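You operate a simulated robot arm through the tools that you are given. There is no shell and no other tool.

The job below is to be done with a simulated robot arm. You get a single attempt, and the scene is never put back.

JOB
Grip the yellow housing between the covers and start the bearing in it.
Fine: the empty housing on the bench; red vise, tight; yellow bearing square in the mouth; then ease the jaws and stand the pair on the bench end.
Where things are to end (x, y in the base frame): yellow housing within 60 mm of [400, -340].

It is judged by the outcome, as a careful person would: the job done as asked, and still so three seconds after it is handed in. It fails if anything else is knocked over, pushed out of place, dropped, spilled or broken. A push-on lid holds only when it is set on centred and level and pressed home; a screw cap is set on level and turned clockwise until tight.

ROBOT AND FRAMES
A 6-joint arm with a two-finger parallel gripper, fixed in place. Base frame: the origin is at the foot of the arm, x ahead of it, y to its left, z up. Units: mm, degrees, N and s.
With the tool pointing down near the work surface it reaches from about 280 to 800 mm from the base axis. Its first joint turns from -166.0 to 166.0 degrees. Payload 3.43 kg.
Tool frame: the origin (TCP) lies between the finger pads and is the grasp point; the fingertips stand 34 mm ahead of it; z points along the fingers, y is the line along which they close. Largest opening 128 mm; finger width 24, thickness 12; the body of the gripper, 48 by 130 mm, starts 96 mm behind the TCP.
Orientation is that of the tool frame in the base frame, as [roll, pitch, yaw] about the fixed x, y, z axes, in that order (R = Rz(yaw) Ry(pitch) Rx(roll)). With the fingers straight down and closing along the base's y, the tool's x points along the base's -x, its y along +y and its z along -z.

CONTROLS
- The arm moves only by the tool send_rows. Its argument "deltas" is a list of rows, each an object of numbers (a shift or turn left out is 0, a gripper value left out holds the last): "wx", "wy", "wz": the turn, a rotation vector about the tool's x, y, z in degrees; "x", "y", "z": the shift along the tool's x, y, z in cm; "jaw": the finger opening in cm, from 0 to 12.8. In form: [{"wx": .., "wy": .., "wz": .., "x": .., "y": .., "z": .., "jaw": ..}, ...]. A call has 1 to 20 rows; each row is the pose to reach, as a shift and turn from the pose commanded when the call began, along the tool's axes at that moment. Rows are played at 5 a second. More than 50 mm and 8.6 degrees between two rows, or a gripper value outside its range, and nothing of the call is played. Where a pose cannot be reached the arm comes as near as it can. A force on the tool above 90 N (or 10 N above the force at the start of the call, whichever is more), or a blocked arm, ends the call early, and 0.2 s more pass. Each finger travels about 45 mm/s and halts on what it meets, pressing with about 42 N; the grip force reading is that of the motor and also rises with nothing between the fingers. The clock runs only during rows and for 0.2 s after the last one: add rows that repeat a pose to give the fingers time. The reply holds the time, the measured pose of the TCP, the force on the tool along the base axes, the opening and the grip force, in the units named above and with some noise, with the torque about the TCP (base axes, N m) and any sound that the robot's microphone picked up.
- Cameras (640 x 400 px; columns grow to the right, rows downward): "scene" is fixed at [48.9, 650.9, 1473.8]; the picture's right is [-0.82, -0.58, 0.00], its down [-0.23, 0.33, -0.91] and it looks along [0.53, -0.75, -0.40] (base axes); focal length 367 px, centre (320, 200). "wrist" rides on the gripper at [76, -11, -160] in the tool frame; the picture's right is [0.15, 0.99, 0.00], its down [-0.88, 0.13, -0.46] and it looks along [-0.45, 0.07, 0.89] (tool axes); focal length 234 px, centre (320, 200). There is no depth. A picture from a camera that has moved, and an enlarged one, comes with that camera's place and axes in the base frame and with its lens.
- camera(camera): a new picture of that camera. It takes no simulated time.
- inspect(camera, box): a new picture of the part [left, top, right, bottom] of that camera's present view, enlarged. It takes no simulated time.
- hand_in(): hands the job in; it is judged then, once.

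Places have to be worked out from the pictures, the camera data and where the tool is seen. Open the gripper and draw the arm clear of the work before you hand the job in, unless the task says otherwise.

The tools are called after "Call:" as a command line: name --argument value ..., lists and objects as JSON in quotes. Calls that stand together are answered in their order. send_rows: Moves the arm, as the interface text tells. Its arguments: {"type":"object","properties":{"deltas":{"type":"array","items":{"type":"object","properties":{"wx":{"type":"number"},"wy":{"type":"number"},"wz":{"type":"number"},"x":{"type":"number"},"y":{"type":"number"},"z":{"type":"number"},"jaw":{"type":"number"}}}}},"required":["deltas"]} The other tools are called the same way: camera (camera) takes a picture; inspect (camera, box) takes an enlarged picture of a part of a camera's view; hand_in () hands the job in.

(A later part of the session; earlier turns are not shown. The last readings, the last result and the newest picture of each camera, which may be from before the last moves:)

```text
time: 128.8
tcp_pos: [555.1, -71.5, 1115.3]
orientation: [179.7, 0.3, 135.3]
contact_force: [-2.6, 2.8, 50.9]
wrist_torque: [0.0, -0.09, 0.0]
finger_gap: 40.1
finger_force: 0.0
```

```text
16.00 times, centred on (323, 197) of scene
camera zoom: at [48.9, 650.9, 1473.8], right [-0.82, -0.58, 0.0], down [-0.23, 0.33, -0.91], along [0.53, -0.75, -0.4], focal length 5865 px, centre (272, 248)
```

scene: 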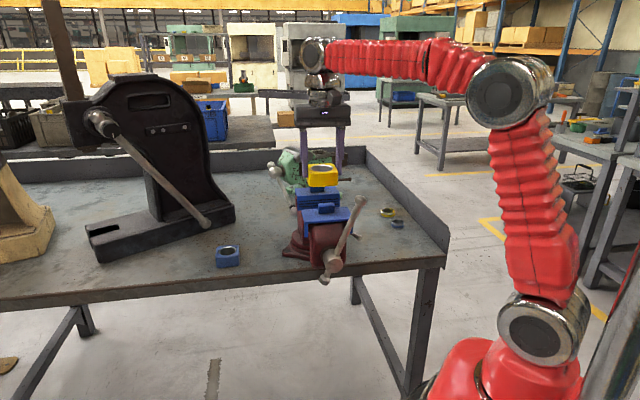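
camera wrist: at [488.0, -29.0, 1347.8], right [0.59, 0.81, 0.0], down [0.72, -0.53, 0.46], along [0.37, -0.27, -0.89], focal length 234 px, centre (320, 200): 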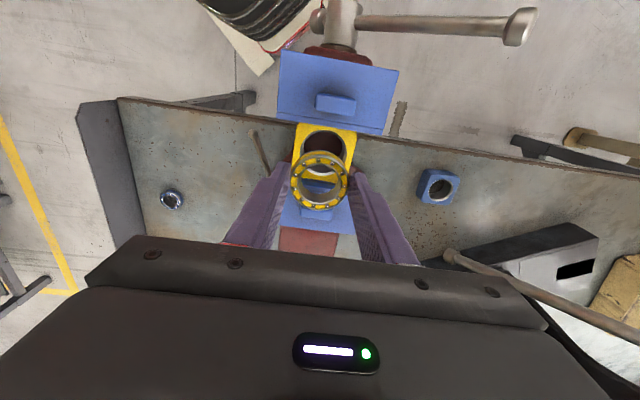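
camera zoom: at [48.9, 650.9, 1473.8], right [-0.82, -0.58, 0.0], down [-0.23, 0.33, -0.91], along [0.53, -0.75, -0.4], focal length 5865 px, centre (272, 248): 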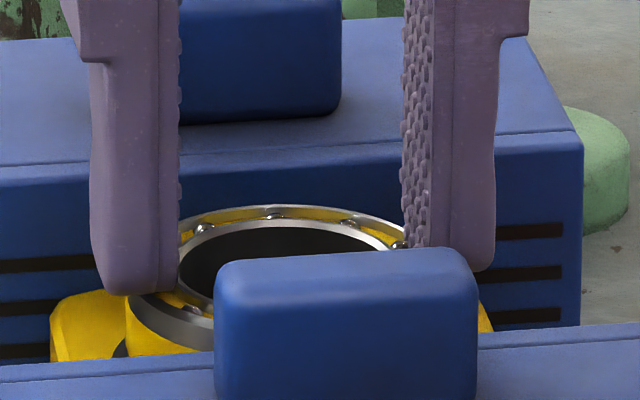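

The ring has gone down about 1 mm at 51 N. I press further toward 70–80 N.

Call:
send_rows --deltas '[{"z": 0.1}, {"z": 0.2}, {"z": 0.2}, {"z": 0.2}]'

Call:
inspect --camera "scene" --box '[312, 190, 334, 204]'

Call:
inspect --camera "wrist" --box '[285, 120, 355, 220]'

```text
time: 129.8
tcp_pos: [553.5, -70.8, 1113.3]
orientation: [179.8, 0.3, 135.2]
contact_force: [-12.7, 9.3, 56.3]
wrist_torque: [0.25, 0.35, -0.02]
finger_gap: 40.0
finger_force: 0.0
```

```text
16.00 times, centred on (323, 197) of scene
camera zoom: at [48.9, 650.9, 1473.8], right [-0.82, -0.58, 0.0], down [-0.23, 0.33, -0.91], along [0.53, -0.75, -0.4], focal length 5865 px, centre (272, 248)
```

zoom: 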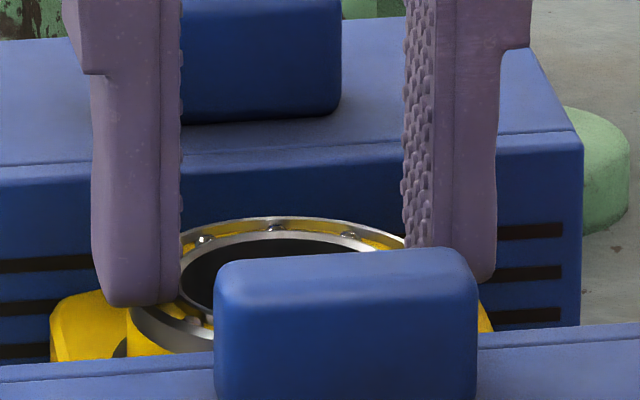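

```text
4.00 times, centred on (320, 170) of wrist
camera zoom: at [490.5, -26.2, 1272.3], right [0.59, 0.81, 0.01], down [0.71, -0.53, 0.46], along [0.37, -0.27, -0.89], focal length 937 px, centre (320, 320)
```

zoom: 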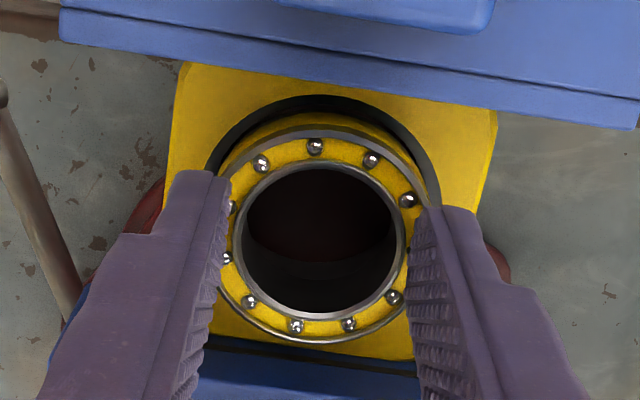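

The ring has moved down about 3–4 mm in total and stays level in view. I lift the fingers off to inspect how it sits.

Call:
send_rows --deltas '[{"z": -1.0}, {"z": -2.5}, {"z": -4.0}, {"z": -4.0}]'

Call:
inspect --camera "scene" --box '[312, 190, 334, 204]'

Call:
inspect --camera "wrist" --box '[298, 130, 342, 172]'

Call:
inspect --camera "wrist" --box '[280, 110, 360, 210]'

```text
time: 130.8
tcp_pos: [555.7, -71.3, 1149.8]
orientation: [179.9, -0.1, 135.2]
contact_force: [0.4, 0.0, -0.6]
wrist_torque: [0.02, -0.03, 0.05]
finger_gap: 39.9
finger_force: 0.1
```

```text
16.00 times, centred on (323, 197) of scene
camera zoom: at [48.9, 650.9, 1473.8], right [-0.82, -0.58, 0.0], down [-0.23, 0.33, -0.91], along [0.53, -0.75, -0.4], focal length 5865 px, centre (272, 248)
```

zoom: 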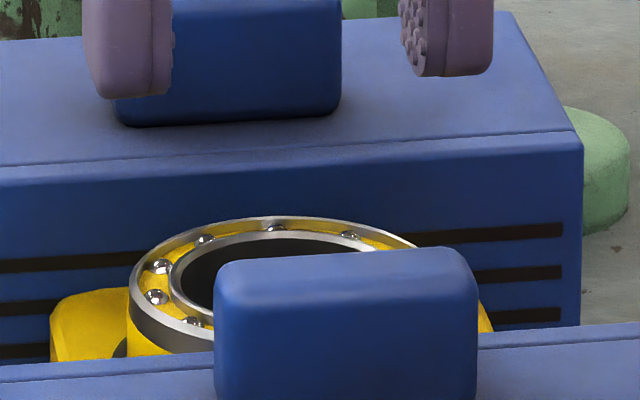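

```text
9.52 times, centred on (320, 151) of wrist
camera zoom: at [493.1, -26.2, 1309.2], right [0.59, 0.81, 0.0], down [0.72, -0.53, 0.46], along [0.37, -0.27, -0.89], focal length 2230 px, centre (320, 667)
```

zoom: 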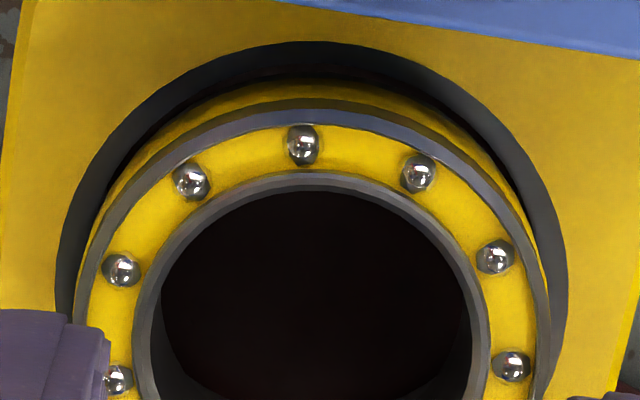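

```text
4.00 times, centred on (320, 160) of wrist
camera zoom: at [493.1, -26.2, 1309.2], right [0.59, 0.81, 0.0], down [0.72, -0.53, 0.46], along [0.37, -0.27, -0.89], focal length 937 px, centre (320, 360)
```

zoom: 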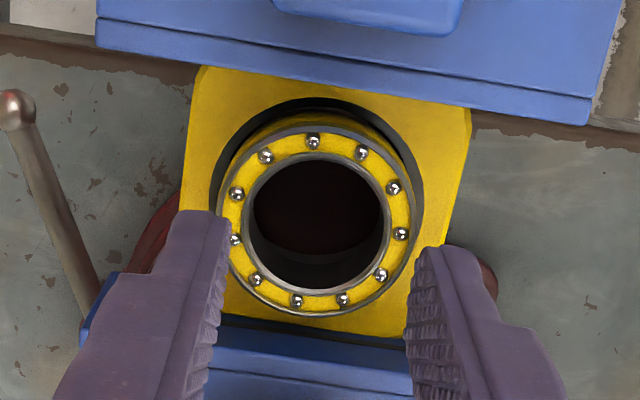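

The ring stayed down and sits evenly in the bore mouth. I press once more to make sure it is firmly started, centred 1 mm further toward +n.

Call:
send_rows --deltas '[{"x": -0.1, "y": -0.03, "z": 1.5}, {"x": -0.1, "y": -0.03, "z": 3.0}, {"x": -0.1, "y": -0.03, "z": 3.5}, {"x": -0.1, "y": -0.03, "z": 3.5}]'

Call:
send_rows --deltas '[{"z": 0.15}, {"z": 0.3}, {"z": 0.3}]'

Call:
send_rows --deltas '[{"z": 0.1}, {"z": 0.2}, {"z": 0.2}]'

```text
time: 131.8
tcp_pos: [556.0, -71.4, 1115.9]
orientation: [179.9, -0.1, 135.2]
contact_force: [-0.6, -0.5, -0.4]
wrist_torque: [-0.03, 0.02, 0.01]
finger_gap: 40.2
finger_force: 0.0
```

```text
time: 132.6
tcp_pos: [554.7, -72.0, 1112.9]
orientation: [179.8, 0.0, 135.2]
contact_force: [-1.5, 2.4, 14.0]
wrist_torque: [0.07, 0.07, 0.02]
finger_gap: 40.2
finger_force: 0.1
```

```text
time: 133.4
tcp_pos: [554.4, -70.1, 1114.1]
orientation: [179.7, 0.2, 135.2]
contact_force: [0.4, 8.8, 46.4]
wrist_torque: [0.31, -0.06, 0.03]
finger_gap: 39.9
finger_force: 0.0
```

Contact at ring top ≈1079.5; 46 N now. I press further.

Call:
send_rows --deltas '[{"z": 0.1}, {"z": 0.2}, {"z": 0.2}, {"z": 0.2}]'

Call:
send_rows --deltas '[{"z": 0.1}, {"z": 0.2}, {"z": 0.2}, {"z": 0.2}]'

Call:
inspect --camera "scene" --box '[312, 190, 334, 204]'

```text
time: 134.4
tcp_pos: [555.5, -71.7, 1113.8]
orientation: [179.7, 0.4, 135.1]
contact_force: [-6.7, 11.9, 59.8]
wrist_torque: [0.42, 0.17, -0.01]
finger_gap: 39.9
finger_force: 0.0
```

```text
time: 135.4
tcp_pos: [555.4, -71.3, 1111.8]
orientation: [179.5, 0.5, 135.3]
contact_force: [-7.0, 15.8, 64.1]
wrist_torque: [0.61, 0.2, 0.04]
finger_gap: 40.1
finger_force: 0.0
```

```text
16.00 times, centred on (323, 197) of scene
camera zoom: at [48.9, 650.9, 1473.8], right [-0.82, -0.58, 0.0], down [-0.23, 0.33, -0.91], along [0.53, -0.75, -0.4], focal length 5865 px, centre (272, 248)
```

zoom: 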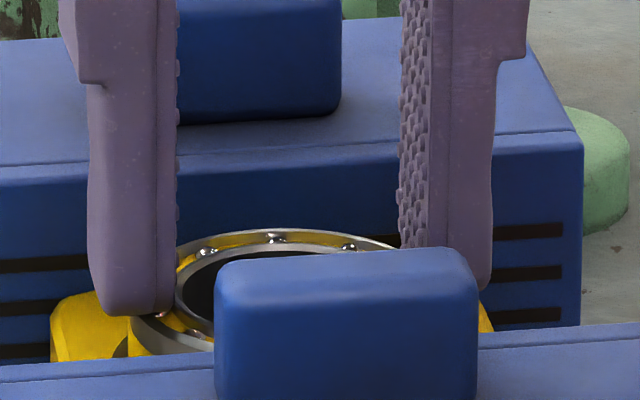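

The ring has now gone in about 5.5 mm in all (top ≈1077.6). I lift off and check that it is square.

Call:
send_rows --deltas '[{"z": -1.0}, {"z": -2.5}, {"z": -5.0}, {"z": -7.0}, {"z": -7.0}]'

Call:
inspect --camera "wrist" --box '[290, 115, 350, 195]'

Call:
inspect --camera "scene" --box '[312, 190, 334, 204]'

Call:
inspect --camera "wrist" --box '[302, 130, 342, 155]'

```text
time: 136.6
tcp_pos: [555.7, -71.0, 1176.1]
orientation: [179.9, 0.0, 135.2]
contact_force: [-0.2, -0.4, 0.7]
wrist_torque: [0.02, 0.01, -0.04]
finger_gap: 39.9
finger_force: 0.1
```

```text
5.00 times, centred on (320, 155) of wrist
camera zoom: at [493.3, -27.1, 1334.7], right [0.59, 0.81, 0.0], down [0.72, -0.53, 0.46], along [0.37, -0.27, -0.89], focal length 1171 px, centre (320, 425)
```

zoom: 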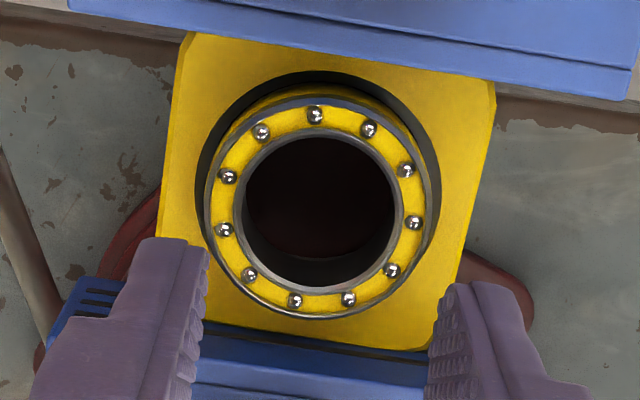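

```text
16.00 times, centred on (323, 197) of scene
camera zoom: at [48.9, 650.9, 1473.8], right [-0.82, -0.58, 0.0], down [-0.23, 0.33, -0.91], along [0.53, -0.75, -0.4], focal length 5865 px, centre (272, 248)
```

zoom: 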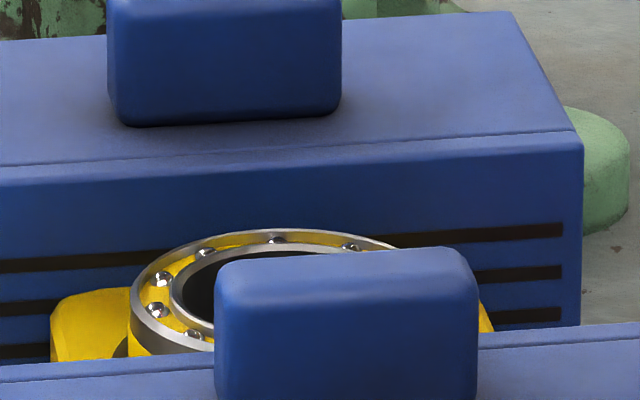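

```text
16.00 times, centred on (322, 142) of wrist
camera zoom: at [493.3, -27.1, 1334.7], right [0.59, 0.81, 0.0], down [0.72, -0.53, 0.46], along [0.37, -0.27, -0.89], focal length 3747 px, centre (288, 1120)
```

zoom: 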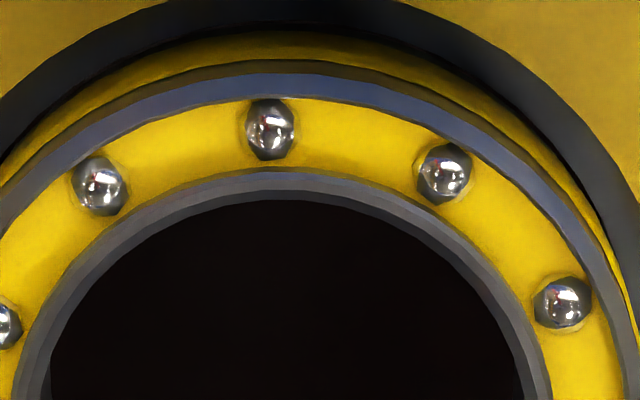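

The bearing is started square in the bore: evenly spaced in the chamfer and level. Next I ease the jaws; I close the fingers and move round to the front of the handle.

Call:
send_rows --deltas '[{"z": -5.0, "jaw": 3}, {"x": 2.0, "z": -6.2, "jaw": 1.5}, {"x": 6.8, "y": 0.5, "z": -6.2, "jaw": 0}, {"x": 11.5, "y": 1.5, "z": -6.2, "jaw": 0}, {"x": 16.2, "y": 2.5, "z": -6.0, "jaw": 0}, {"x": 20.8, "y": 3.8, "z": -5.0, "jaw": 0}, {"x": 25.0, "y": 5.5, "z": -3.0, "jaw": 0}, {"x": 25.0, "y": 5.5, "z": -3.0, "jaw": 0}]'

Call:
inspect --camera "scene" --box '[250, 150, 390, 290]'

```text
time: 138.4
tcp_pos: [419.2, 142.4, 1205.8]
orientation: [180.0, 0.0, 135.2]
contact_force: [-1.0, 0.0, -0.8]
wrist_torque: [0.0, 0.01, -0.01]
finger_gap: 0.0
finger_force: 32.9
```

```text
2.86 times, centred on (320, 220) of scene
camera zoom: at [48.9, 650.9, 1473.8], right [-0.82, -0.58, 0.0], down [-0.23, 0.33, -0.91], along [0.53, -0.75, -0.4], focal length 1047 px, centre (320, 143)
```

zoom: 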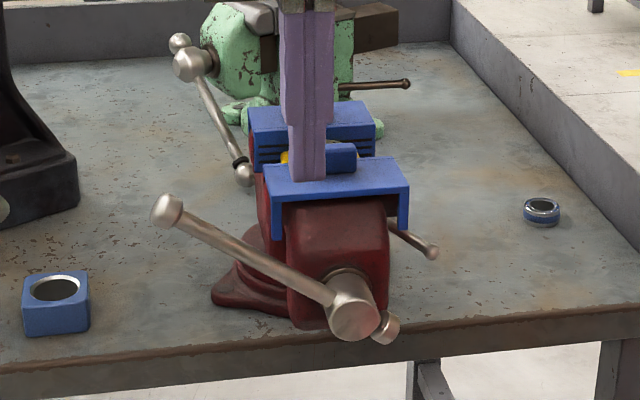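

The handle is at about 301°. I turn the tool to the near-horizontal orientation again, stopping in front of and above the bar.

Call:
send_rows --deltas '[{"x": -0.4, "y": 0.1, "z": 0.9, "wx": -1.8, "wy": -7.28, "wz": -2.37}, {"x": -0.8, "y": 0.2, "z": 1.9, "wx": -3.6, "wy": -14.56, "wz": -4.74}, {"x": -1.2, "y": 0.2, "z": 2.8, "wx": -5.4, "wy": -21.84, "wz": -7.11}, {"x": -1.6, "y": 0.3, "z": 3.8, "wx": -7.2, "wy": -29.12, "wz": -9.48}, {"x": -2.0, "y": 0.4, "z": 4.7, "wx": -9.0, "wy": -36.4, "wz": -11.85}, {"x": -2.3, "y": 0.5, "z": 5.6, "wx": -10.8, "wy": -43.68, "wz": -14.22}, {"x": -2.7, "y": 0.6, "z": 6.6, "wx": -12.6, "wy": -50.96, "wz": -16.59}, {"x": -3.1, "y": 0.6, "z": 7.5, "wx": -14.4, "wy": -58.24, "wz": -18.96}, {"x": -3.5, "y": 0.7, "z": 8.5, "wx": -16.2, "wy": -65.52, "wz": -21.33}, {"x": -3.9, "y": 0.8, "z": 9.4, "wx": -18.0, "wy": -72.8, "wz": -23.7}, {"x": -3.9, "y": 0.8, "z": 9.4, "wx": -18.0, "wy": -72.8, "wz": -23.7}]'

Call:
inspect --camera "scene" --box '[250, 150, 390, 290]'

Call:
camera --camera "wrist"

```text
time: 140.8
tcp_pos: [451.0, 122.2, 1111.0]
orientation: [179.7, 74.5, 162.7]
contact_force: [0.1, -0.2, 0.2]
wrist_torque: [0.0, 0.01, 0.01]
finger_gap: 0.1
finger_force: 32.6
```

```text
2.86 times, centred on (320, 220) of scene
camera zoom: at [48.9, 650.9, 1473.8], right [-0.82, -0.58, 0.0], down [-0.23, 0.33, -0.91], along [0.53, -0.75, -0.4], focal length 1047 px, centre (320, 143)
```

zoom: 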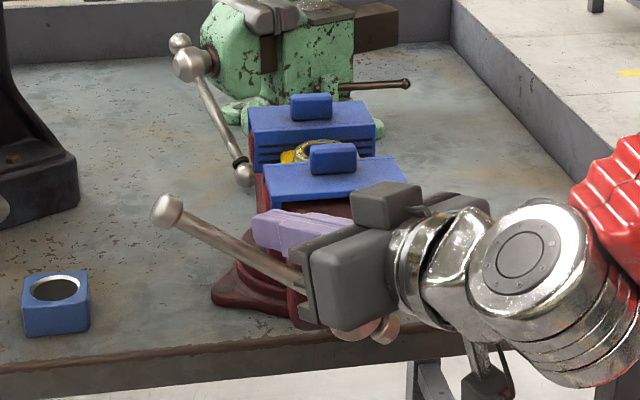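

```text
taken
camera wrist: at [279.8, 161.4, 1081.4], right [0.25, 0.96, -0.14], down [-0.16, 0.18, 0.97], along [0.95, -0.22, 0.2], focal length 234 px, centre (320, 200)
```

wrist: 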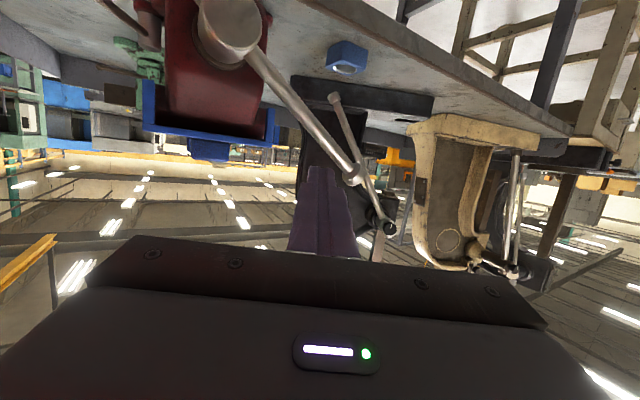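

I advance the peg to just above the bar.

Call:
send_rows --deltas '[{"x": -0.03, "y": -0.35, "z": 1.7}, {"x": -0.06, "y": -0.7, "z": 3.4}, {"x": -0.09, "y": -1.0, "z": 5.01}, {"x": -0.09, "y": -1.0, "z": 5.01}]'

Call:
camera --camera "wrist"

Call:
inspect --camera "scene" --box '[250, 150, 390, 290]'

```text
time: 141.8
tcp_pos: [493.2, 98.1, 1099.3]
orientation: [179.6, 74.4, 162.7]
contact_force: [-0.5, -0.8, 0.2]
wrist_torque: [0.05, 0.04, 0.01]
finger_gap: 0.2
finger_force: 33.3
```

```text
taken
camera wrist: at [323.3, 136.9, 1068.8], right [0.25, 0.96, -0.14], down [-0.16, 0.18, 0.97], along [0.96, -0.22, 0.19], focal length 234 px, centre (320, 200)
```

wrist: 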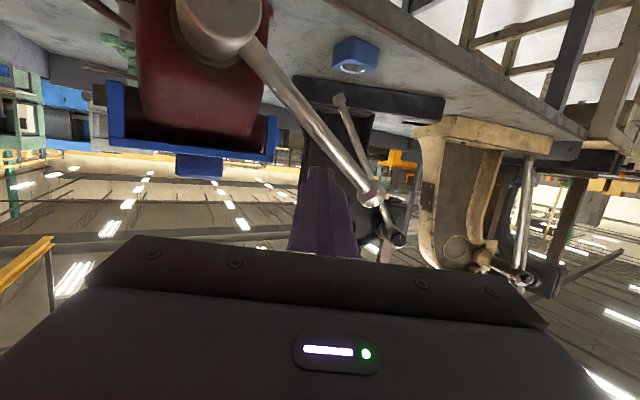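

```text
2.86 times, centred on (320, 220) of scene
camera zoom: at [48.9, 650.9, 1473.8], right [-0.82, -0.58, 0.0], down [-0.23, 0.33, -0.91], along [0.53, -0.75, -0.4], focal length 1047 px, centre (320, 143)
```

zoom: 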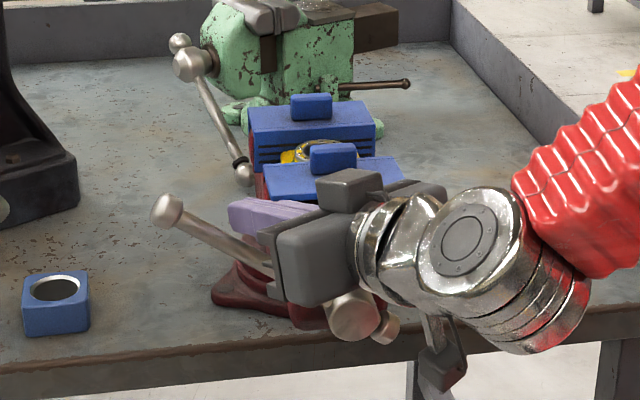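

The peg is above the bar. I push down (counter-clockwise) to about 280° and watch the force.

Call:
send_rows --deltas '[{"x": 0.55, "y": 0.33, "z": 0.33}, {"x": 1.05, "y": 0.66, "z": 0.66}, {"x": 1.4, "y": 0.93, "z": 0.9}, {"x": 1.76, "y": 1.2, "z": 1.15}, {"x": 2.14, "y": 1.45, "z": 1.39}, {"x": 2.52, "y": 1.7, "z": 1.63}, {"x": 2.92, "y": 1.9, "z": 1.86}, {"x": 3.33, "y": 2.11, "z": 2.08}, {"x": 3.75, "y": 2.28, "z": 2.3}, {"x": 4.18, "y": 2.45, "z": 2.51}, {"x": 4.18, "y": 2.45, "z": 2.51}]'

Call:
inspect --camera "scene" --box '[250, 150, 390, 290]'

Call:
camera --camera "wrist"

```text
time: 144.2
tcp_pos: [514.3, 117.6, 1053.1]
orientation: [179.6, 74.4, 162.6]
contact_force: [-2.4, -8.8, 5.6]
wrist_torque: [-0.16, -0.07, -0.24]
finger_gap: 0.0
finger_force: 32.9
```

```text
2.86 times, centred on (320, 220) of scene
camera zoom: at [48.9, 650.9, 1473.8], right [-0.82, -0.58, 0.0], down [-0.23, 0.33, -0.91], along [0.53, -0.75, -0.4], focal length 1047 px, centre (320, 143)
```

zoom: 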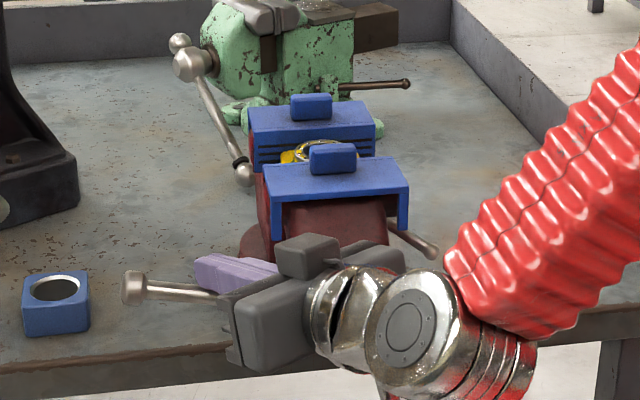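

```text
taken
camera wrist: at [343.5, 157.1, 1021.7], right [0.25, 0.96, -0.14], down [-0.16, 0.18, 0.97], along [0.96, -0.22, 0.19], focal length 234 px, centre (320, 200)
```

wrist: 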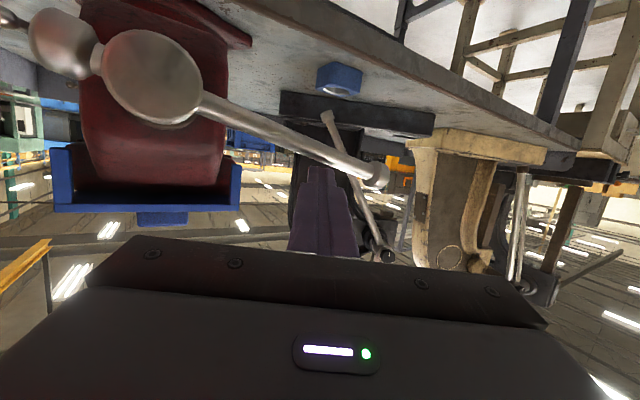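

The handle follows easily (about 278°, 10 N). I continue down to about 240°.

Call:
send_rows --deltas '[{"x": 0.47, "y": 0.04, "z": 0.16}, {"x": 0.93, "y": 0.09, "z": 0.31}, {"x": 1.4, "y": 0.18, "z": 0.49}, {"x": 1.86, "y": 0.27, "z": 0.66}, {"x": 2.34, "y": 0.33, "z": 0.83}, {"x": 2.82, "y": 0.38, "z": 0.99}, {"x": 3.3, "y": 0.4, "z": 1.14}, {"x": 3.79, "y": 0.42, "z": 1.29}, {"x": 4.28, "y": 0.4, "z": 1.42}, {"x": 4.78, "y": 0.38, "z": 1.54}, {"x": 5.27, "y": 0.32, "z": 1.65}, {"x": 5.76, "y": 0.26, "z": 1.75}, {"x": 6.26, "y": 0.16, "z": 1.84}, {"x": 6.75, "y": 0.06, "z": 1.92}, {"x": 7.24, "y": -0.07, "z": 1.98}, {"x": 7.72, "y": -0.21, "z": 2.04}, {"x": 7.72, "y": -0.21, "z": 2.04}]'

Call:
inspect --camera "scene" --box '[250, 150, 390, 290]'

Call:
camera --camera "wrist"

```text
time: 147.8
tcp_pos: [510.4, 115.7, 973.7]
orientation: [179.7, 74.4, 162.7]
contact_force: [-3.3, 5.9, 5.9]
wrist_torque: [0.01, -0.04, 0.03]
finger_gap: 0.1
finger_force: 32.7
```

```text
2.86 times, centred on (320, 220) of scene
camera zoom: at [48.9, 650.9, 1473.8], right [-0.82, -0.58, 0.0], down [-0.23, 0.33, -0.91], along [0.53, -0.75, -0.4], focal length 1047 px, centre (320, 143)
```

zoom: 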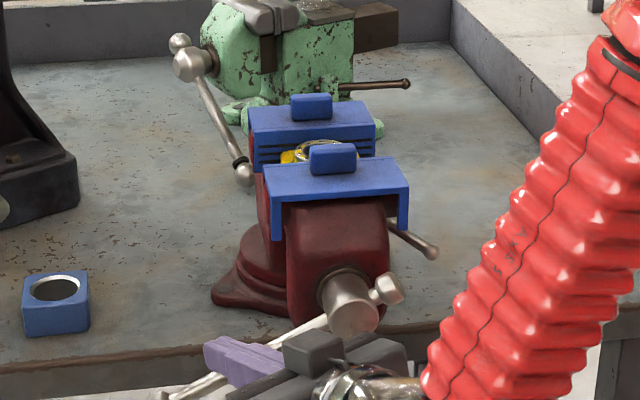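

```text
taken
camera wrist: at [340.7, 154.8, 942.5], right [0.25, 0.96, -0.14], down [-0.15, 0.18, 0.97], along [0.96, -0.22, 0.19], focal length 234 px, centre (320, 200)
```

wrist: 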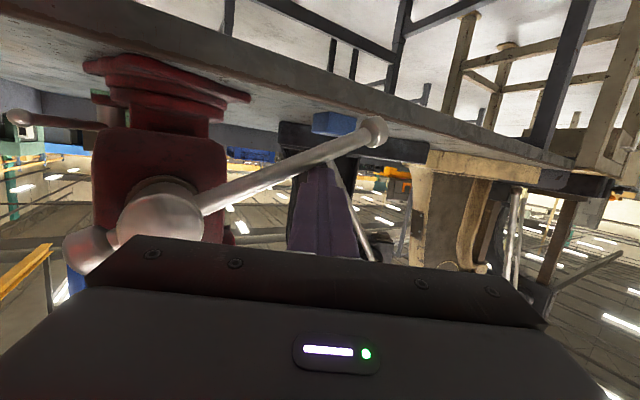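

Now about 240° at 9 N. I continue to about 213°, the limit for this orientation.

Call:
send_rows --deltas '[{"x": 0.48, "y": -0.17, "z": 0.04}, {"x": 0.95, "y": -0.35, "z": 0.08}, {"x": 1.42, "y": -0.55, "z": 0.1}, {"x": 1.88, "y": -0.76, "z": 0.11}, {"x": 2.33, "y": -1.0, "z": 0.1}, {"x": 2.78, "y": -1.26, "z": 0.09}, {"x": 3.2, "y": -1.53, "z": 0.06}, {"x": 3.62, "y": -1.81, "z": 0.03}, {"x": 4.03, "y": -2.1, "z": -0.02}, {"x": 4.43, "y": -2.41, "z": -0.08}, {"x": 4.43, "y": -2.41, "z": -0.08}]'

Call:
inspect --camera "scene" --box '[250, 160, 390, 300]'

Call:
inspect --camera "scene" --box '[280, 175, 370, 245]'

```text
time: 150.2
tcp_pos: [502.3, 103.3, 928.6]
orientation: [179.7, 74.4, 162.7]
contact_force: [-1.5, 4.2, 3.1]
wrist_torque: [0.02, -0.03, 0.03]
finger_gap: 0.0
finger_force: 32.8
out of reach, approached as far as the arm can: row 8, 9, 10, 11
```

```text
2.86 times, centred on (320, 230) of scene
camera zoom: at [48.9, 650.9, 1473.8], right [-0.82, -0.58, 0.0], down [-0.23, 0.33, -0.91], along [0.53, -0.75, -0.4], focal length 1047 px, centre (320, 114)
```

zoom: 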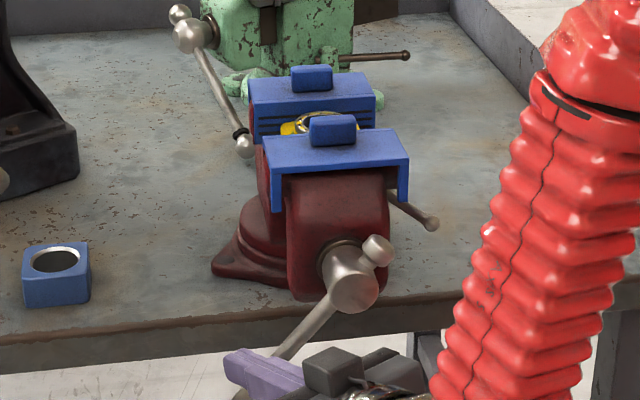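

```text
5.71 times, centred on (325, 210) of scene
camera zoom: at [48.9, 650.9, 1473.8], right [-0.82, -0.58, 0.0], down [-0.23, 0.33, -0.91], along [0.53, -0.75, -0.4], focal length 2095 px, centre (291, 143)
```

zoom: 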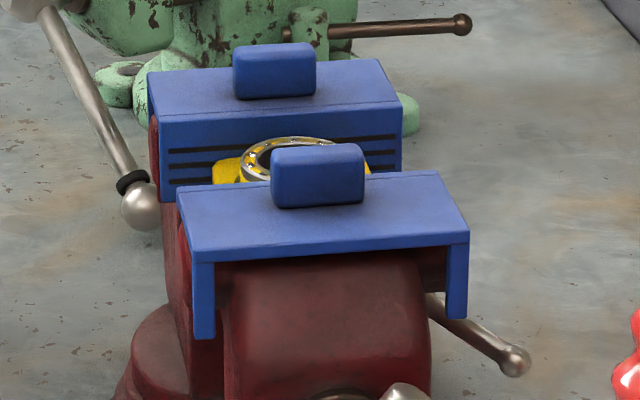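

The bar is at about 220° and this orientation has run out of reach. I back off and swing the tool to the other orientation (pointing in and down) for the next part.

Call:
send_rows --deltas '[{"x": -1.0, "y": 1.7, "z": -1.2}, {"x": -2.04, "y": 3.43, "z": -2.47}, {"x": -2.04, "y": 3.43, "z": -2.47, "wx": 0.3, "wy": 3.18, "wz": -6.82}, {"x": -2.04, "y": 3.43, "z": -2.47, "wx": 0.6, "wy": 6.36, "wz": -13.64}, {"x": -2.04, "y": 3.43, "z": -2.47, "wx": 0.9, "wy": 9.55, "wz": -20.45}, {"x": -2.04, "y": 3.43, "z": -2.47, "wx": 1.2, "wy": 12.73, "wz": -27.27}, {"x": -2.04, "y": 3.43, "z": -2.47, "wx": 1.5, "wy": 15.91, "wz": -34.09}, {"x": -2.04, "y": 3.43, "z": -2.47, "wx": 1.8, "wy": 19.09, "wz": -40.91}, {"x": -2.04, "y": 3.43, "z": -2.47, "wx": 2.1, "wy": 22.27, "wz": -47.73}, {"x": -2.04, "y": 3.43, "z": -2.47, "wx": 2.4, "wy": 25.45, "wz": -54.55}, {"x": -2.04, "y": 3.43, "z": -2.47, "wx": 2.7, "wy": 28.64, "wz": -61.36}, {"x": -2.04, "y": 3.43, "z": -2.47, "wx": 3.0, "wy": 31.82, "wz": -68.18}, {"x": -2.04, "y": 3.43, "z": -2.47, "wx": 3.3, "wy": 35.0, "wz": -75.0}, {"x": -2.04, "y": 3.43, "z": -2.47, "wx": 3.3, "wy": 35.0, "wz": -75.0}]'

Call:
inspect --camera "scene" --box '[250, 160, 390, 300]'

Call:
camera --camera "wrist"

```text
time: 153.2
tcp_pos: [493.4, 141.9, 956.8]
orientation: [-126.9, -0.1, -134.9]
contact_force: [-0.3, -0.5, 1.1]
wrist_torque: [0.01, 0.0, 0.01]
finger_gap: 0.0
finger_force: 33.0
```

```text
2.86 times, centred on (320, 230) of scene
camera zoom: at [48.9, 650.9, 1473.8], right [-0.82, -0.58, 0.0], down [-0.23, 0.33, -0.91], along [0.53, -0.75, -0.4], focal length 1047 px, centre (320, 114)
```

zoom: 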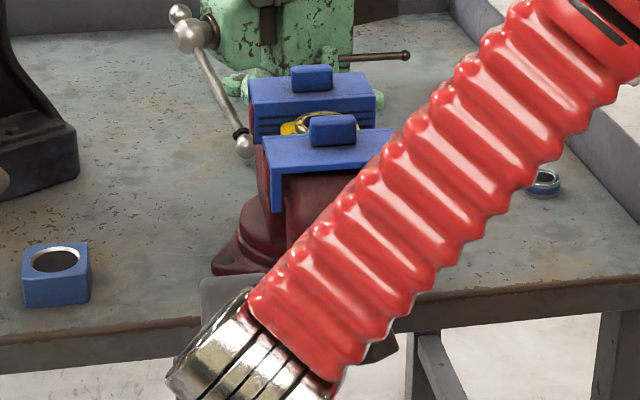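

```text
taken
camera wrist: at [354.3, 172.7, 1060.7], right [-0.52, 0.32, -0.79], down [0.31, 0.94, 0.17], along [0.79, -0.16, -0.59], focal length 234 px, centre (320, 200)
```

wrist: 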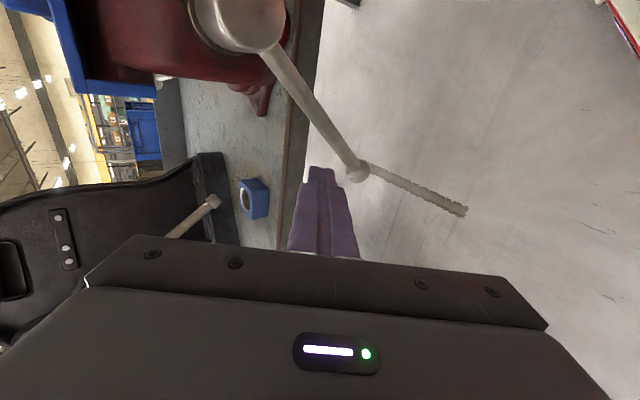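

The bar is at about 218°. I bring the peg in beside it and push counter-clockwise to about 200°.

Call:
send_rows --deltas '[{"x": 0.5, "y": -0.49, "z": 1.64}, {"x": 1.03, "y": -1.01, "z": 3.28}, {"x": 1.65, "y": -0.6, "z": 3.6}, {"x": 2.23, "y": -0.18, "z": 3.92}, {"x": 2.6, "y": 0.1, "z": 4.12}, {"x": 2.99, "y": 0.37, "z": 4.33}, {"x": 3.4, "y": 0.62, "z": 4.52}, {"x": 3.8, "y": 0.86, "z": 4.7}, {"x": 4.23, "y": 1.09, "z": 4.87}, {"x": 4.66, "y": 1.31, "z": 5.04}, {"x": 4.66, "y": 1.31, "z": 5.04}]'

Call:
camera --camera "wrist"

Call:
inspect --camera "scene" --box '[280, 175, 370, 245]'

```text
time: 155.6
tcp_pos: [483.6, 85.9, 916.5]
orientation: [-126.9, 0.0, -134.9]
contact_force: [-0.7, 1.3, 2.8]
wrist_torque: [-0.04, -0.03, 0.03]
finger_gap: 0.0
finger_force: 33.2
```

```text
taken
camera wrist: at [344.1, 117.1, 1019.5], right [-0.52, 0.32, -0.79], down [0.31, 0.94, 0.17], along [0.79, -0.15, -0.59], focal length 234 px, centre (320, 200)
```

wrist: 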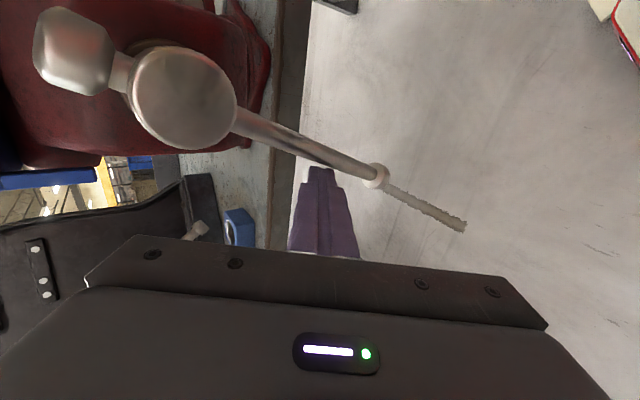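

```text
5.71 times, centred on (325, 210) of scene
camera zoom: at [48.9, 650.9, 1473.8], right [-0.82, -0.58, 0.0], down [-0.23, 0.33, -0.91], along [0.53, -0.75, -0.4], focal length 2095 px, centre (291, 143)
```

zoom: 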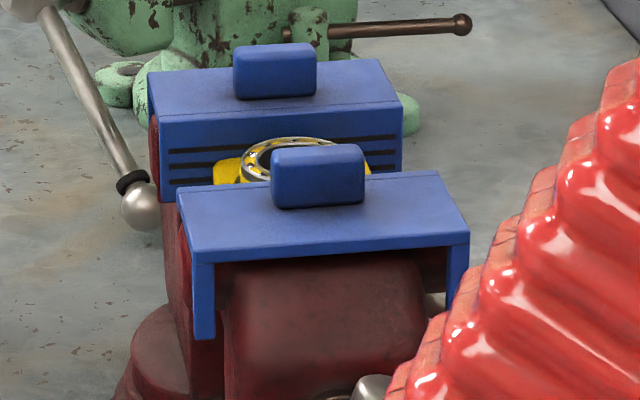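

It turns freely now (3 N). I continue the sweep to about 160°.

Call:
send_rows --deltas '[{"x": 0.45, "y": 0.19, "z": 0.14}, {"x": 0.9, "y": 0.37, "z": 0.28}, {"x": 1.37, "y": 0.53, "z": 0.4}, {"x": 1.84, "y": 0.68, "z": 0.51}, {"x": 2.33, "y": 0.81, "z": 0.61}, {"x": 2.82, "y": 0.93, "z": 0.7}, {"x": 3.31, "y": 1.02, "z": 0.77}, {"x": 3.81, "y": 1.09, "z": 0.83}, {"x": 4.31, "y": 1.15, "z": 0.87}, {"x": 4.82, "y": 1.2, "z": 0.9}, {"x": 5.33, "y": 1.22, "z": 0.92}, {"x": 5.84, "y": 1.24, "z": 0.93}, {"x": 6.35, "y": 1.22, "z": 0.92}, {"x": 6.86, "y": 1.2, "z": 0.9}, {"x": 7.36, "y": 1.15, "z": 0.86}, {"x": 7.86, "y": 1.09, "z": 0.82}, {"x": 7.86, "y": 1.09, "z": 0.82}]'

Call:
camera --camera "wrist"

Call:
inspect --camera "scene" --box '[260, 170, 400, 310]'

Call:
inspect --camera "scene" --box '[280, 175, 370, 245]'

```text
time: 159.2
tcp_pos: [428.3, 30.0, 902.1]
orientation: [-127.0, 0.1, -135.1]
contact_force: [2.0, 2.3, 0.8]
wrist_torque: [0.0, 0.01, -0.01]
finger_gap: 0.1
finger_force: 32.8
```

```text
taken
camera wrist: at [288.8, 61.1, 1005.9], right [-0.52, 0.32, -0.79], down [0.31, 0.94, 0.17], along [0.79, -0.15, -0.59], focal length 234 px, centre (320, 200)
```

wrist: 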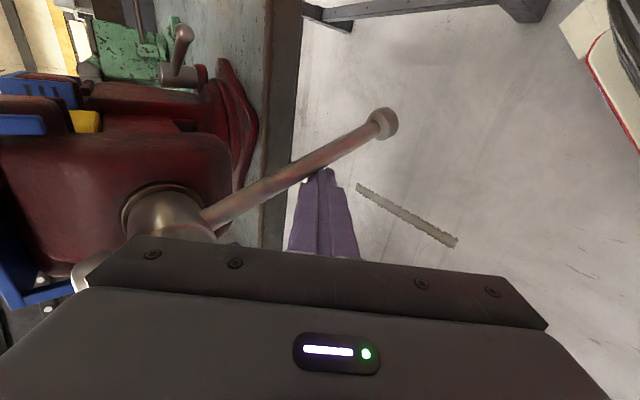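

```text
2.86 times, centred on (330, 240) of scene
camera zoom: at [48.9, 650.9, 1473.8], right [-0.82, -0.58, 0.0], down [-0.23, 0.33, -0.91], along [0.53, -0.75, -0.4], focal length 1047 px, centre (291, 86)
```

zoom: 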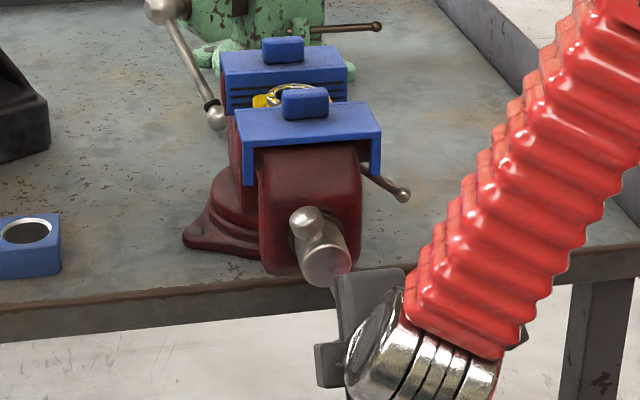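

```text
5.71 times, centred on (325, 210) of scene
camera zoom: at [48.9, 650.9, 1473.8], right [-0.82, -0.58, 0.0], down [-0.23, 0.33, -0.91], along [0.53, -0.75, -0.4], focal length 2095 px, centre (291, 143)
```

zoom: 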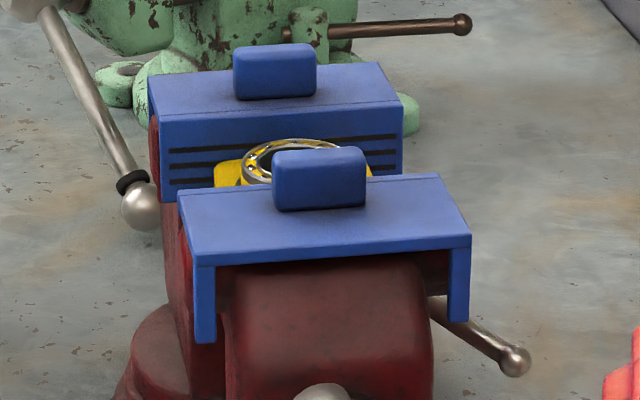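

The jaw has eased about 3–4 mm and turns freely at about 160°. For comfortable clearance I re-aim once more and turn it a bit further; first I back off and swing the tool.

Call:
send_rows --deltas '[{"x": -1.3, "y": 0.8, "z": -1.3}, {"x": -2.59, "y": 1.67, "z": -2.7}, {"x": -2.59, "y": 1.67, "z": -2.7, "wx": 2.11, "wy": 2.13, "wz": 7.42}, {"x": -2.59, "y": 1.67, "z": -2.7, "wx": 4.22, "wy": 4.25, "wz": 14.84}, {"x": -2.59, "y": 1.67, "z": -2.7, "wx": 6.33, "wy": 6.38, "wz": 22.25}, {"x": -2.59, "y": 1.67, "z": -2.7, "wx": 8.44, "wy": 8.51, "wz": 29.67}, {"x": -2.59, "y": 1.67, "z": -2.7, "wx": 10.55, "wy": 10.64, "wz": 37.09}, {"x": -2.59, "y": 1.67, "z": -2.7, "wx": 12.65, "wy": 12.76, "wz": 44.5}, {"x": -2.59, "y": 1.67, "z": -2.7, "wx": 14.76, "wy": 14.89, "wz": 51.93}, {"x": -2.59, "y": 1.67, "z": -2.7, "wx": 16.87, "wy": 17.02, "wz": 59.35}, {"x": -2.59, "y": 1.67, "z": -2.7, "wx": 18.98, "wy": 19.15, "wz": 66.76}, {"x": -2.59, "y": 1.67, "z": -2.7, "wx": 21.09, "wy": 21.27, "wz": 74.18}, {"x": -2.59, "y": 1.67, "z": -2.7, "wx": 23.2, "wy": 23.4, "wz": 81.6}, {"x": -2.59, "y": 1.67, "z": -2.7, "wx": 23.2, "wy": 23.4, "wz": 81.6}]'

Call:
camera --camera "wrist"

Call:
inspect --camera "scene" --box '[260, 170, 400, 310]'

```text
time: 162.2
tcp_pos: [423.3, 71.4, 905.9]
orientation: [-142.7, 51.0, 144.1]
contact_force: [0.1, 0.4, 0.1]
wrist_torque: [0.01, 0.02, 0.01]
finger_gap: 0.0
finger_force: 32.8
```

```text
taken
camera wrist: at [352.7, 230.7, 929.7], right [0.76, 0.42, -0.49], down [0.49, 0.11, 0.86], along [0.42, -0.9, -0.12], focal length 234 px, centre (320, 200)
```

wrist: 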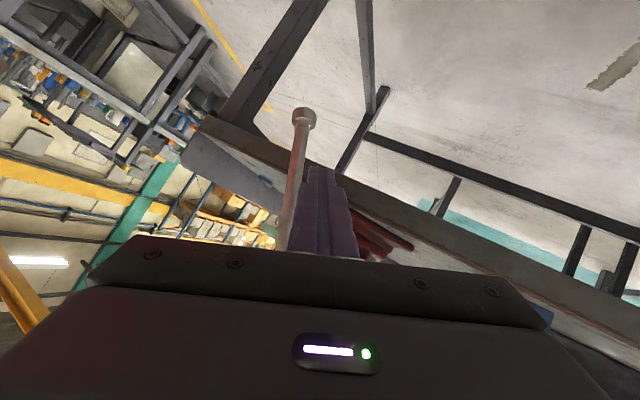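

```text
2.86 times, centred on (330, 240) of scene
camera zoom: at [48.9, 650.9, 1473.8], right [-0.82, -0.58, 0.0], down [-0.23, 0.33, -0.91], along [0.53, -0.75, -0.4], focal length 1047 px, centre (291, 86)
```

zoom: 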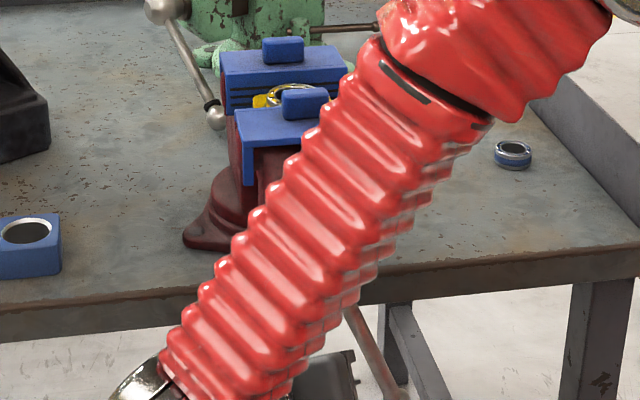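

The peg is on the +e side of the bar. I advance and push it counter-clockwise to about 120°.

Call:
send_rows --deltas '[{"x": -0.6, "y": 0.25, "z": 1.5}, {"x": -1.15, "y": 0.49, "z": 3.03}, {"x": -1.29, "y": -0.26, "z": 3.27}, {"x": -1.31, "y": -0.73, "z": 3.45}, {"x": -1.34, "y": -1.21, "z": 3.64}, {"x": -1.4, "y": -1.7, "z": 3.79}, {"x": -1.45, "y": -2.18, "z": 3.94}, {"x": -1.54, "y": -2.67, "z": 4.06}, {"x": -1.63, "y": -3.15, "z": 4.18}, {"x": -1.75, "y": -3.64, "z": 4.27}, {"x": -1.87, "y": -4.12, "z": 4.36}, {"x": -2.03, "y": -4.6, "z": 4.42}, {"x": -2.19, "y": -5.09, "z": 4.48}, {"x": -2.38, "y": -5.56, "z": 4.5}, {"x": -2.56, "y": -6.03, "z": 4.53}, {"x": -2.77, "y": -6.49, "z": 4.53}, {"x": -2.98, "y": -6.95, "z": 4.53}, {"x": -3.23, "y": -7.4, "z": 4.5}, {"x": -3.47, "y": -7.85, "z": 4.46}, {"x": -3.47, "y": -7.85, "z": 4.46}]'

Call:
camera --camera "wrist"

Call:
inspect --camera "scene" --box '[280, 175, 370, 245]'

```text
time: 166.4
tcp_pos: [380.8, -8.5, 939.4]
orientation: [-142.6, 51.0, 144.4]
contact_force: [2.4, 2.0, -1.9]
wrist_torque: [0.03, 0.01, 0.05]
finger_gap: 0.3
finger_force: 33.4
```

```text
taken
camera wrist: at [310.0, 150.8, 963.5], right [0.76, 0.42, -0.49], down [0.49, 0.11, 0.86], along [0.42, -0.9, -0.12], focal length 234 px, centre (320, 200)
```

wrist: 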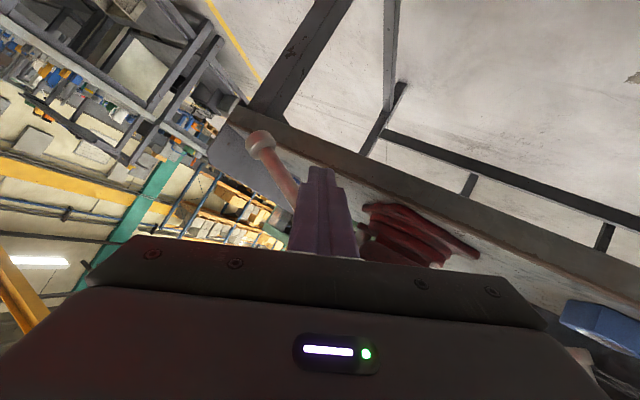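

```text
5.71 times, centred on (325, 210) of scene
camera zoom: at [48.9, 650.9, 1473.8], right [-0.82, -0.58, 0.0], down [-0.23, 0.33, -0.91], along [0.53, -0.75, -0.4], focal length 2095 px, centre (291, 143)
```

zoom: 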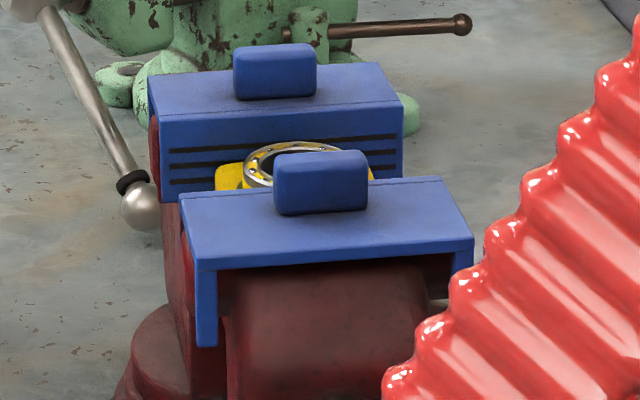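

The jaw is eased about 7–8 mm (the housing moved with the slide bar, as expected). I withdraw the peg, rise and return the tool to vertical.

Call:
send_rows --deltas '[{"x": 0.63, "y": 0.76, "z": 0.18}, {"x": 3.08, "y": -0.15, "z": -2.88}, {"x": 5.26, "y": -1.66, "z": -5.91}, {"x": 2.49, "y": -2.57, "z": -7.91, "wx": -3.85, "wy": 6.46, "wz": -1.04}, {"x": -0.3, "y": -3.31, "z": -10.0, "wx": -7.7, "wy": 12.92, "wz": -2.08}, {"x": -3.11, "y": -3.96, "z": -12.15, "wx": -11.55, "wy": 19.39, "wz": -3.11}, {"x": -5.91, "y": -4.62, "z": -14.3, "wx": -15.4, "wy": 25.85, "wz": -4.15}, {"x": -8.71, "y": -5.27, "z": -16.44, "wx": -19.25, "wy": 32.31, "wz": -5.19}, {"x": -11.51, "y": -5.92, "z": -18.6, "wx": -23.1, "wy": 38.78, "wz": -6.22}, {"x": -14.44, "y": -6.5, "z": -20.6, "wx": -26.95, "wy": 45.24, "wz": -7.26}, {"x": -16.6, "y": -7.02, "z": -21.83, "wx": -30.8, "wy": 51.7, "wz": -8.3}, {"x": -16.6, "y": -7.02, "z": -21.83, "wx": -30.8, "wy": 51.7, "wz": -8.3}]'

Call:
inspect --camera "scene" --box '[260, 150, 400, 300]'

```text
time: 169.0
tcp_pos: [374.4, 92.7, 1205.3]
orientation: [179.9, -0.1, 135.1]
contact_force: [0.8, -0.2, 0.0]
wrist_torque: [-0.03, 0.0, 0.0]
finger_gap: 0.0
finger_force: 32.6
```

```text
2.67 times, centred on (330, 225) of scene
camera zoom: at [48.9, 650.9, 1473.8], right [-0.82, -0.58, 0.0], down [-0.23, 0.33, -0.91], along [0.53, -0.75, -0.4], focal length 978 px, centre (293, 133)
```

zoom: 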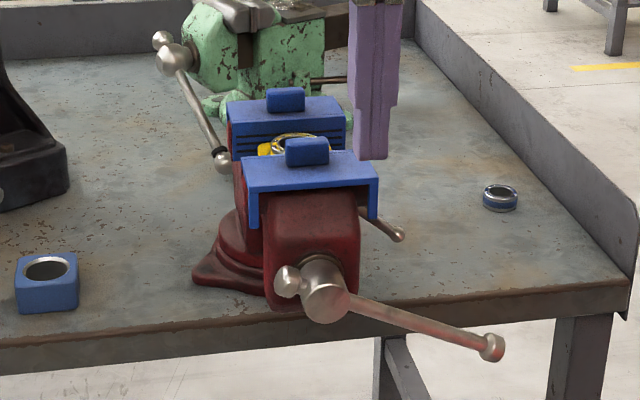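

The handle points at about 112° and everything stands. I move over the vise with the jaws opening to look at the pair.

Call:
send_rows --deltas '[{"x": 0, "y": 0, "z": -2.5, "jaw": 3}, {"x": -4.5, "y": 0.2, "z": -2.5, "jaw": 6}, {"x": -9.2, "y": 0.4, "z": -2.5, "jaw": 9.6}, {"x": -14.0, "y": 0.6, "z": -2.5, "jaw": 9.6}, {"x": -18.8, "y": 0.8, "z": -2.5, "jaw": 9.6}, {"x": -23.6, "y": 1.0, "z": -2.5, "jaw": 9.6}, {"x": -23.6, "y": 1.0, "z": -2.5, "jaw": 9.6}]'

Call:
inspect --camera "wrist" --box '[270, 80, 370, 230]'

Call:
inspect --camera "wrist" --box '[290, 105, 350, 185]'

```text
time: 170.6
tcp_pos: [547.9, -70.5, 1228.7]
orientation: [179.9, -0.2, 135.2]
contact_force: [0.4, 0.2, 0.1]
wrist_torque: [-0.01, 0.01, 0.01]
finger_gap: 96.2
finger_force: 0.0
```

```text
2.67 times, centred on (320, 155) of wrist
camera zoom: at [485.8, -25.6, 1387.4], right [0.59, 0.8, 0.0], down [0.72, -0.53, 0.45], along [0.37, -0.27, -0.89], focal length 624 px, centre (320, 320)
```

zoom: 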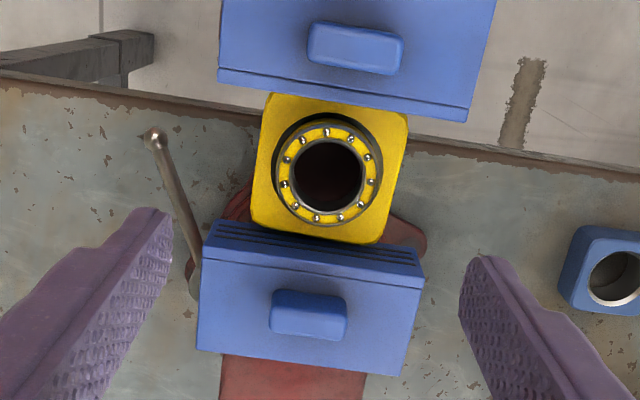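

```text
5.00 times, centred on (320, 145) of wrist
camera zoom: at [485.8, -25.6, 1387.4], right [0.59, 0.8, 0.0], down [0.72, -0.53, 0.45], along [0.37, -0.27, -0.89], focal length 1171 px, centre (320, 475)
```

zoom: 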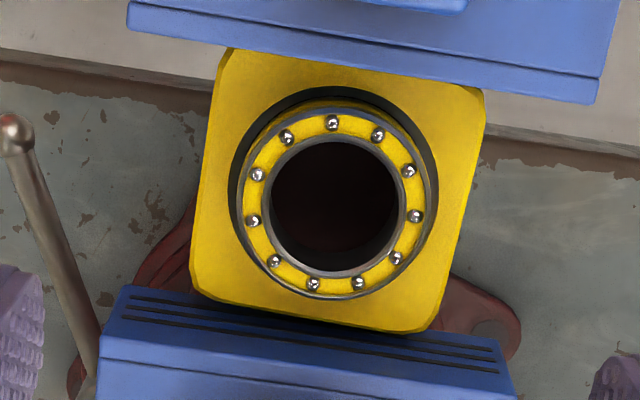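

The pair sits free between the covers, bearing square in the mouth, centre at about (340.5, 438.8). I lower the open fingers around it.

Call:
send_rows --deltas '[{"x": -0.13, "y": 0.29, "z": 4.5}, {"x": -0.13, "y": 0.29, "z": 9.0}, {"x": -0.13, "y": 0.29, "z": 12.5}, {"x": -0.13, "y": 0.29, "z": 14.8}, {"x": -0.13, "y": 0.29, "z": 14.8}]'

Call:
inspect --camera "wrist" --box '[260, 90, 380, 240]'

Call:
inspect --camera "scene" --box '[285, 160, 365, 230]'

```text
time: 171.8
tcp_pos: [550.6, -66.2, 1080.4]
orientation: [179.9, -0.1, 135.2]
contact_force: [-0.1, 0.3, -0.2]
wrist_torque: [0.0, -0.01, -0.02]
finger_gap: 96.1
finger_force: 0.0
```

```text
2.67 times, centred on (320, 165) of wrist
camera zoom: at [488.8, -22.4, 1239.3], right [0.59, 0.8, 0.0], down [0.72, -0.53, 0.45], along [0.37, -0.27, -0.89], focal length 624 px, centre (320, 293)
```

zoom: 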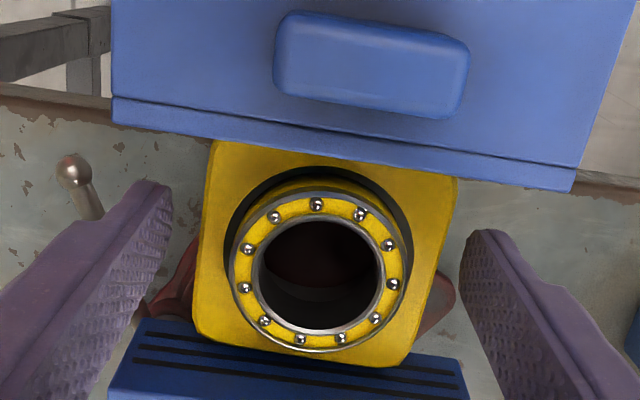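

```text
5.71 times, centred on (325, 195) of scene
camera zoom: at [48.9, 650.9, 1473.8], right [-0.82, -0.58, 0.0], down [-0.23, 0.33, -0.91], along [0.53, -0.75, -0.4], focal length 2095 px, centre (291, 229)
```

zoom: 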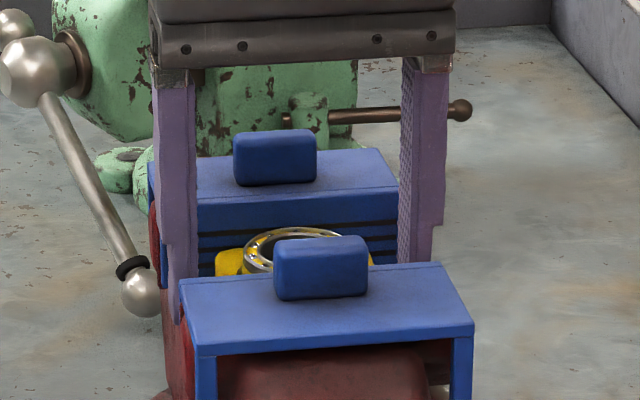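

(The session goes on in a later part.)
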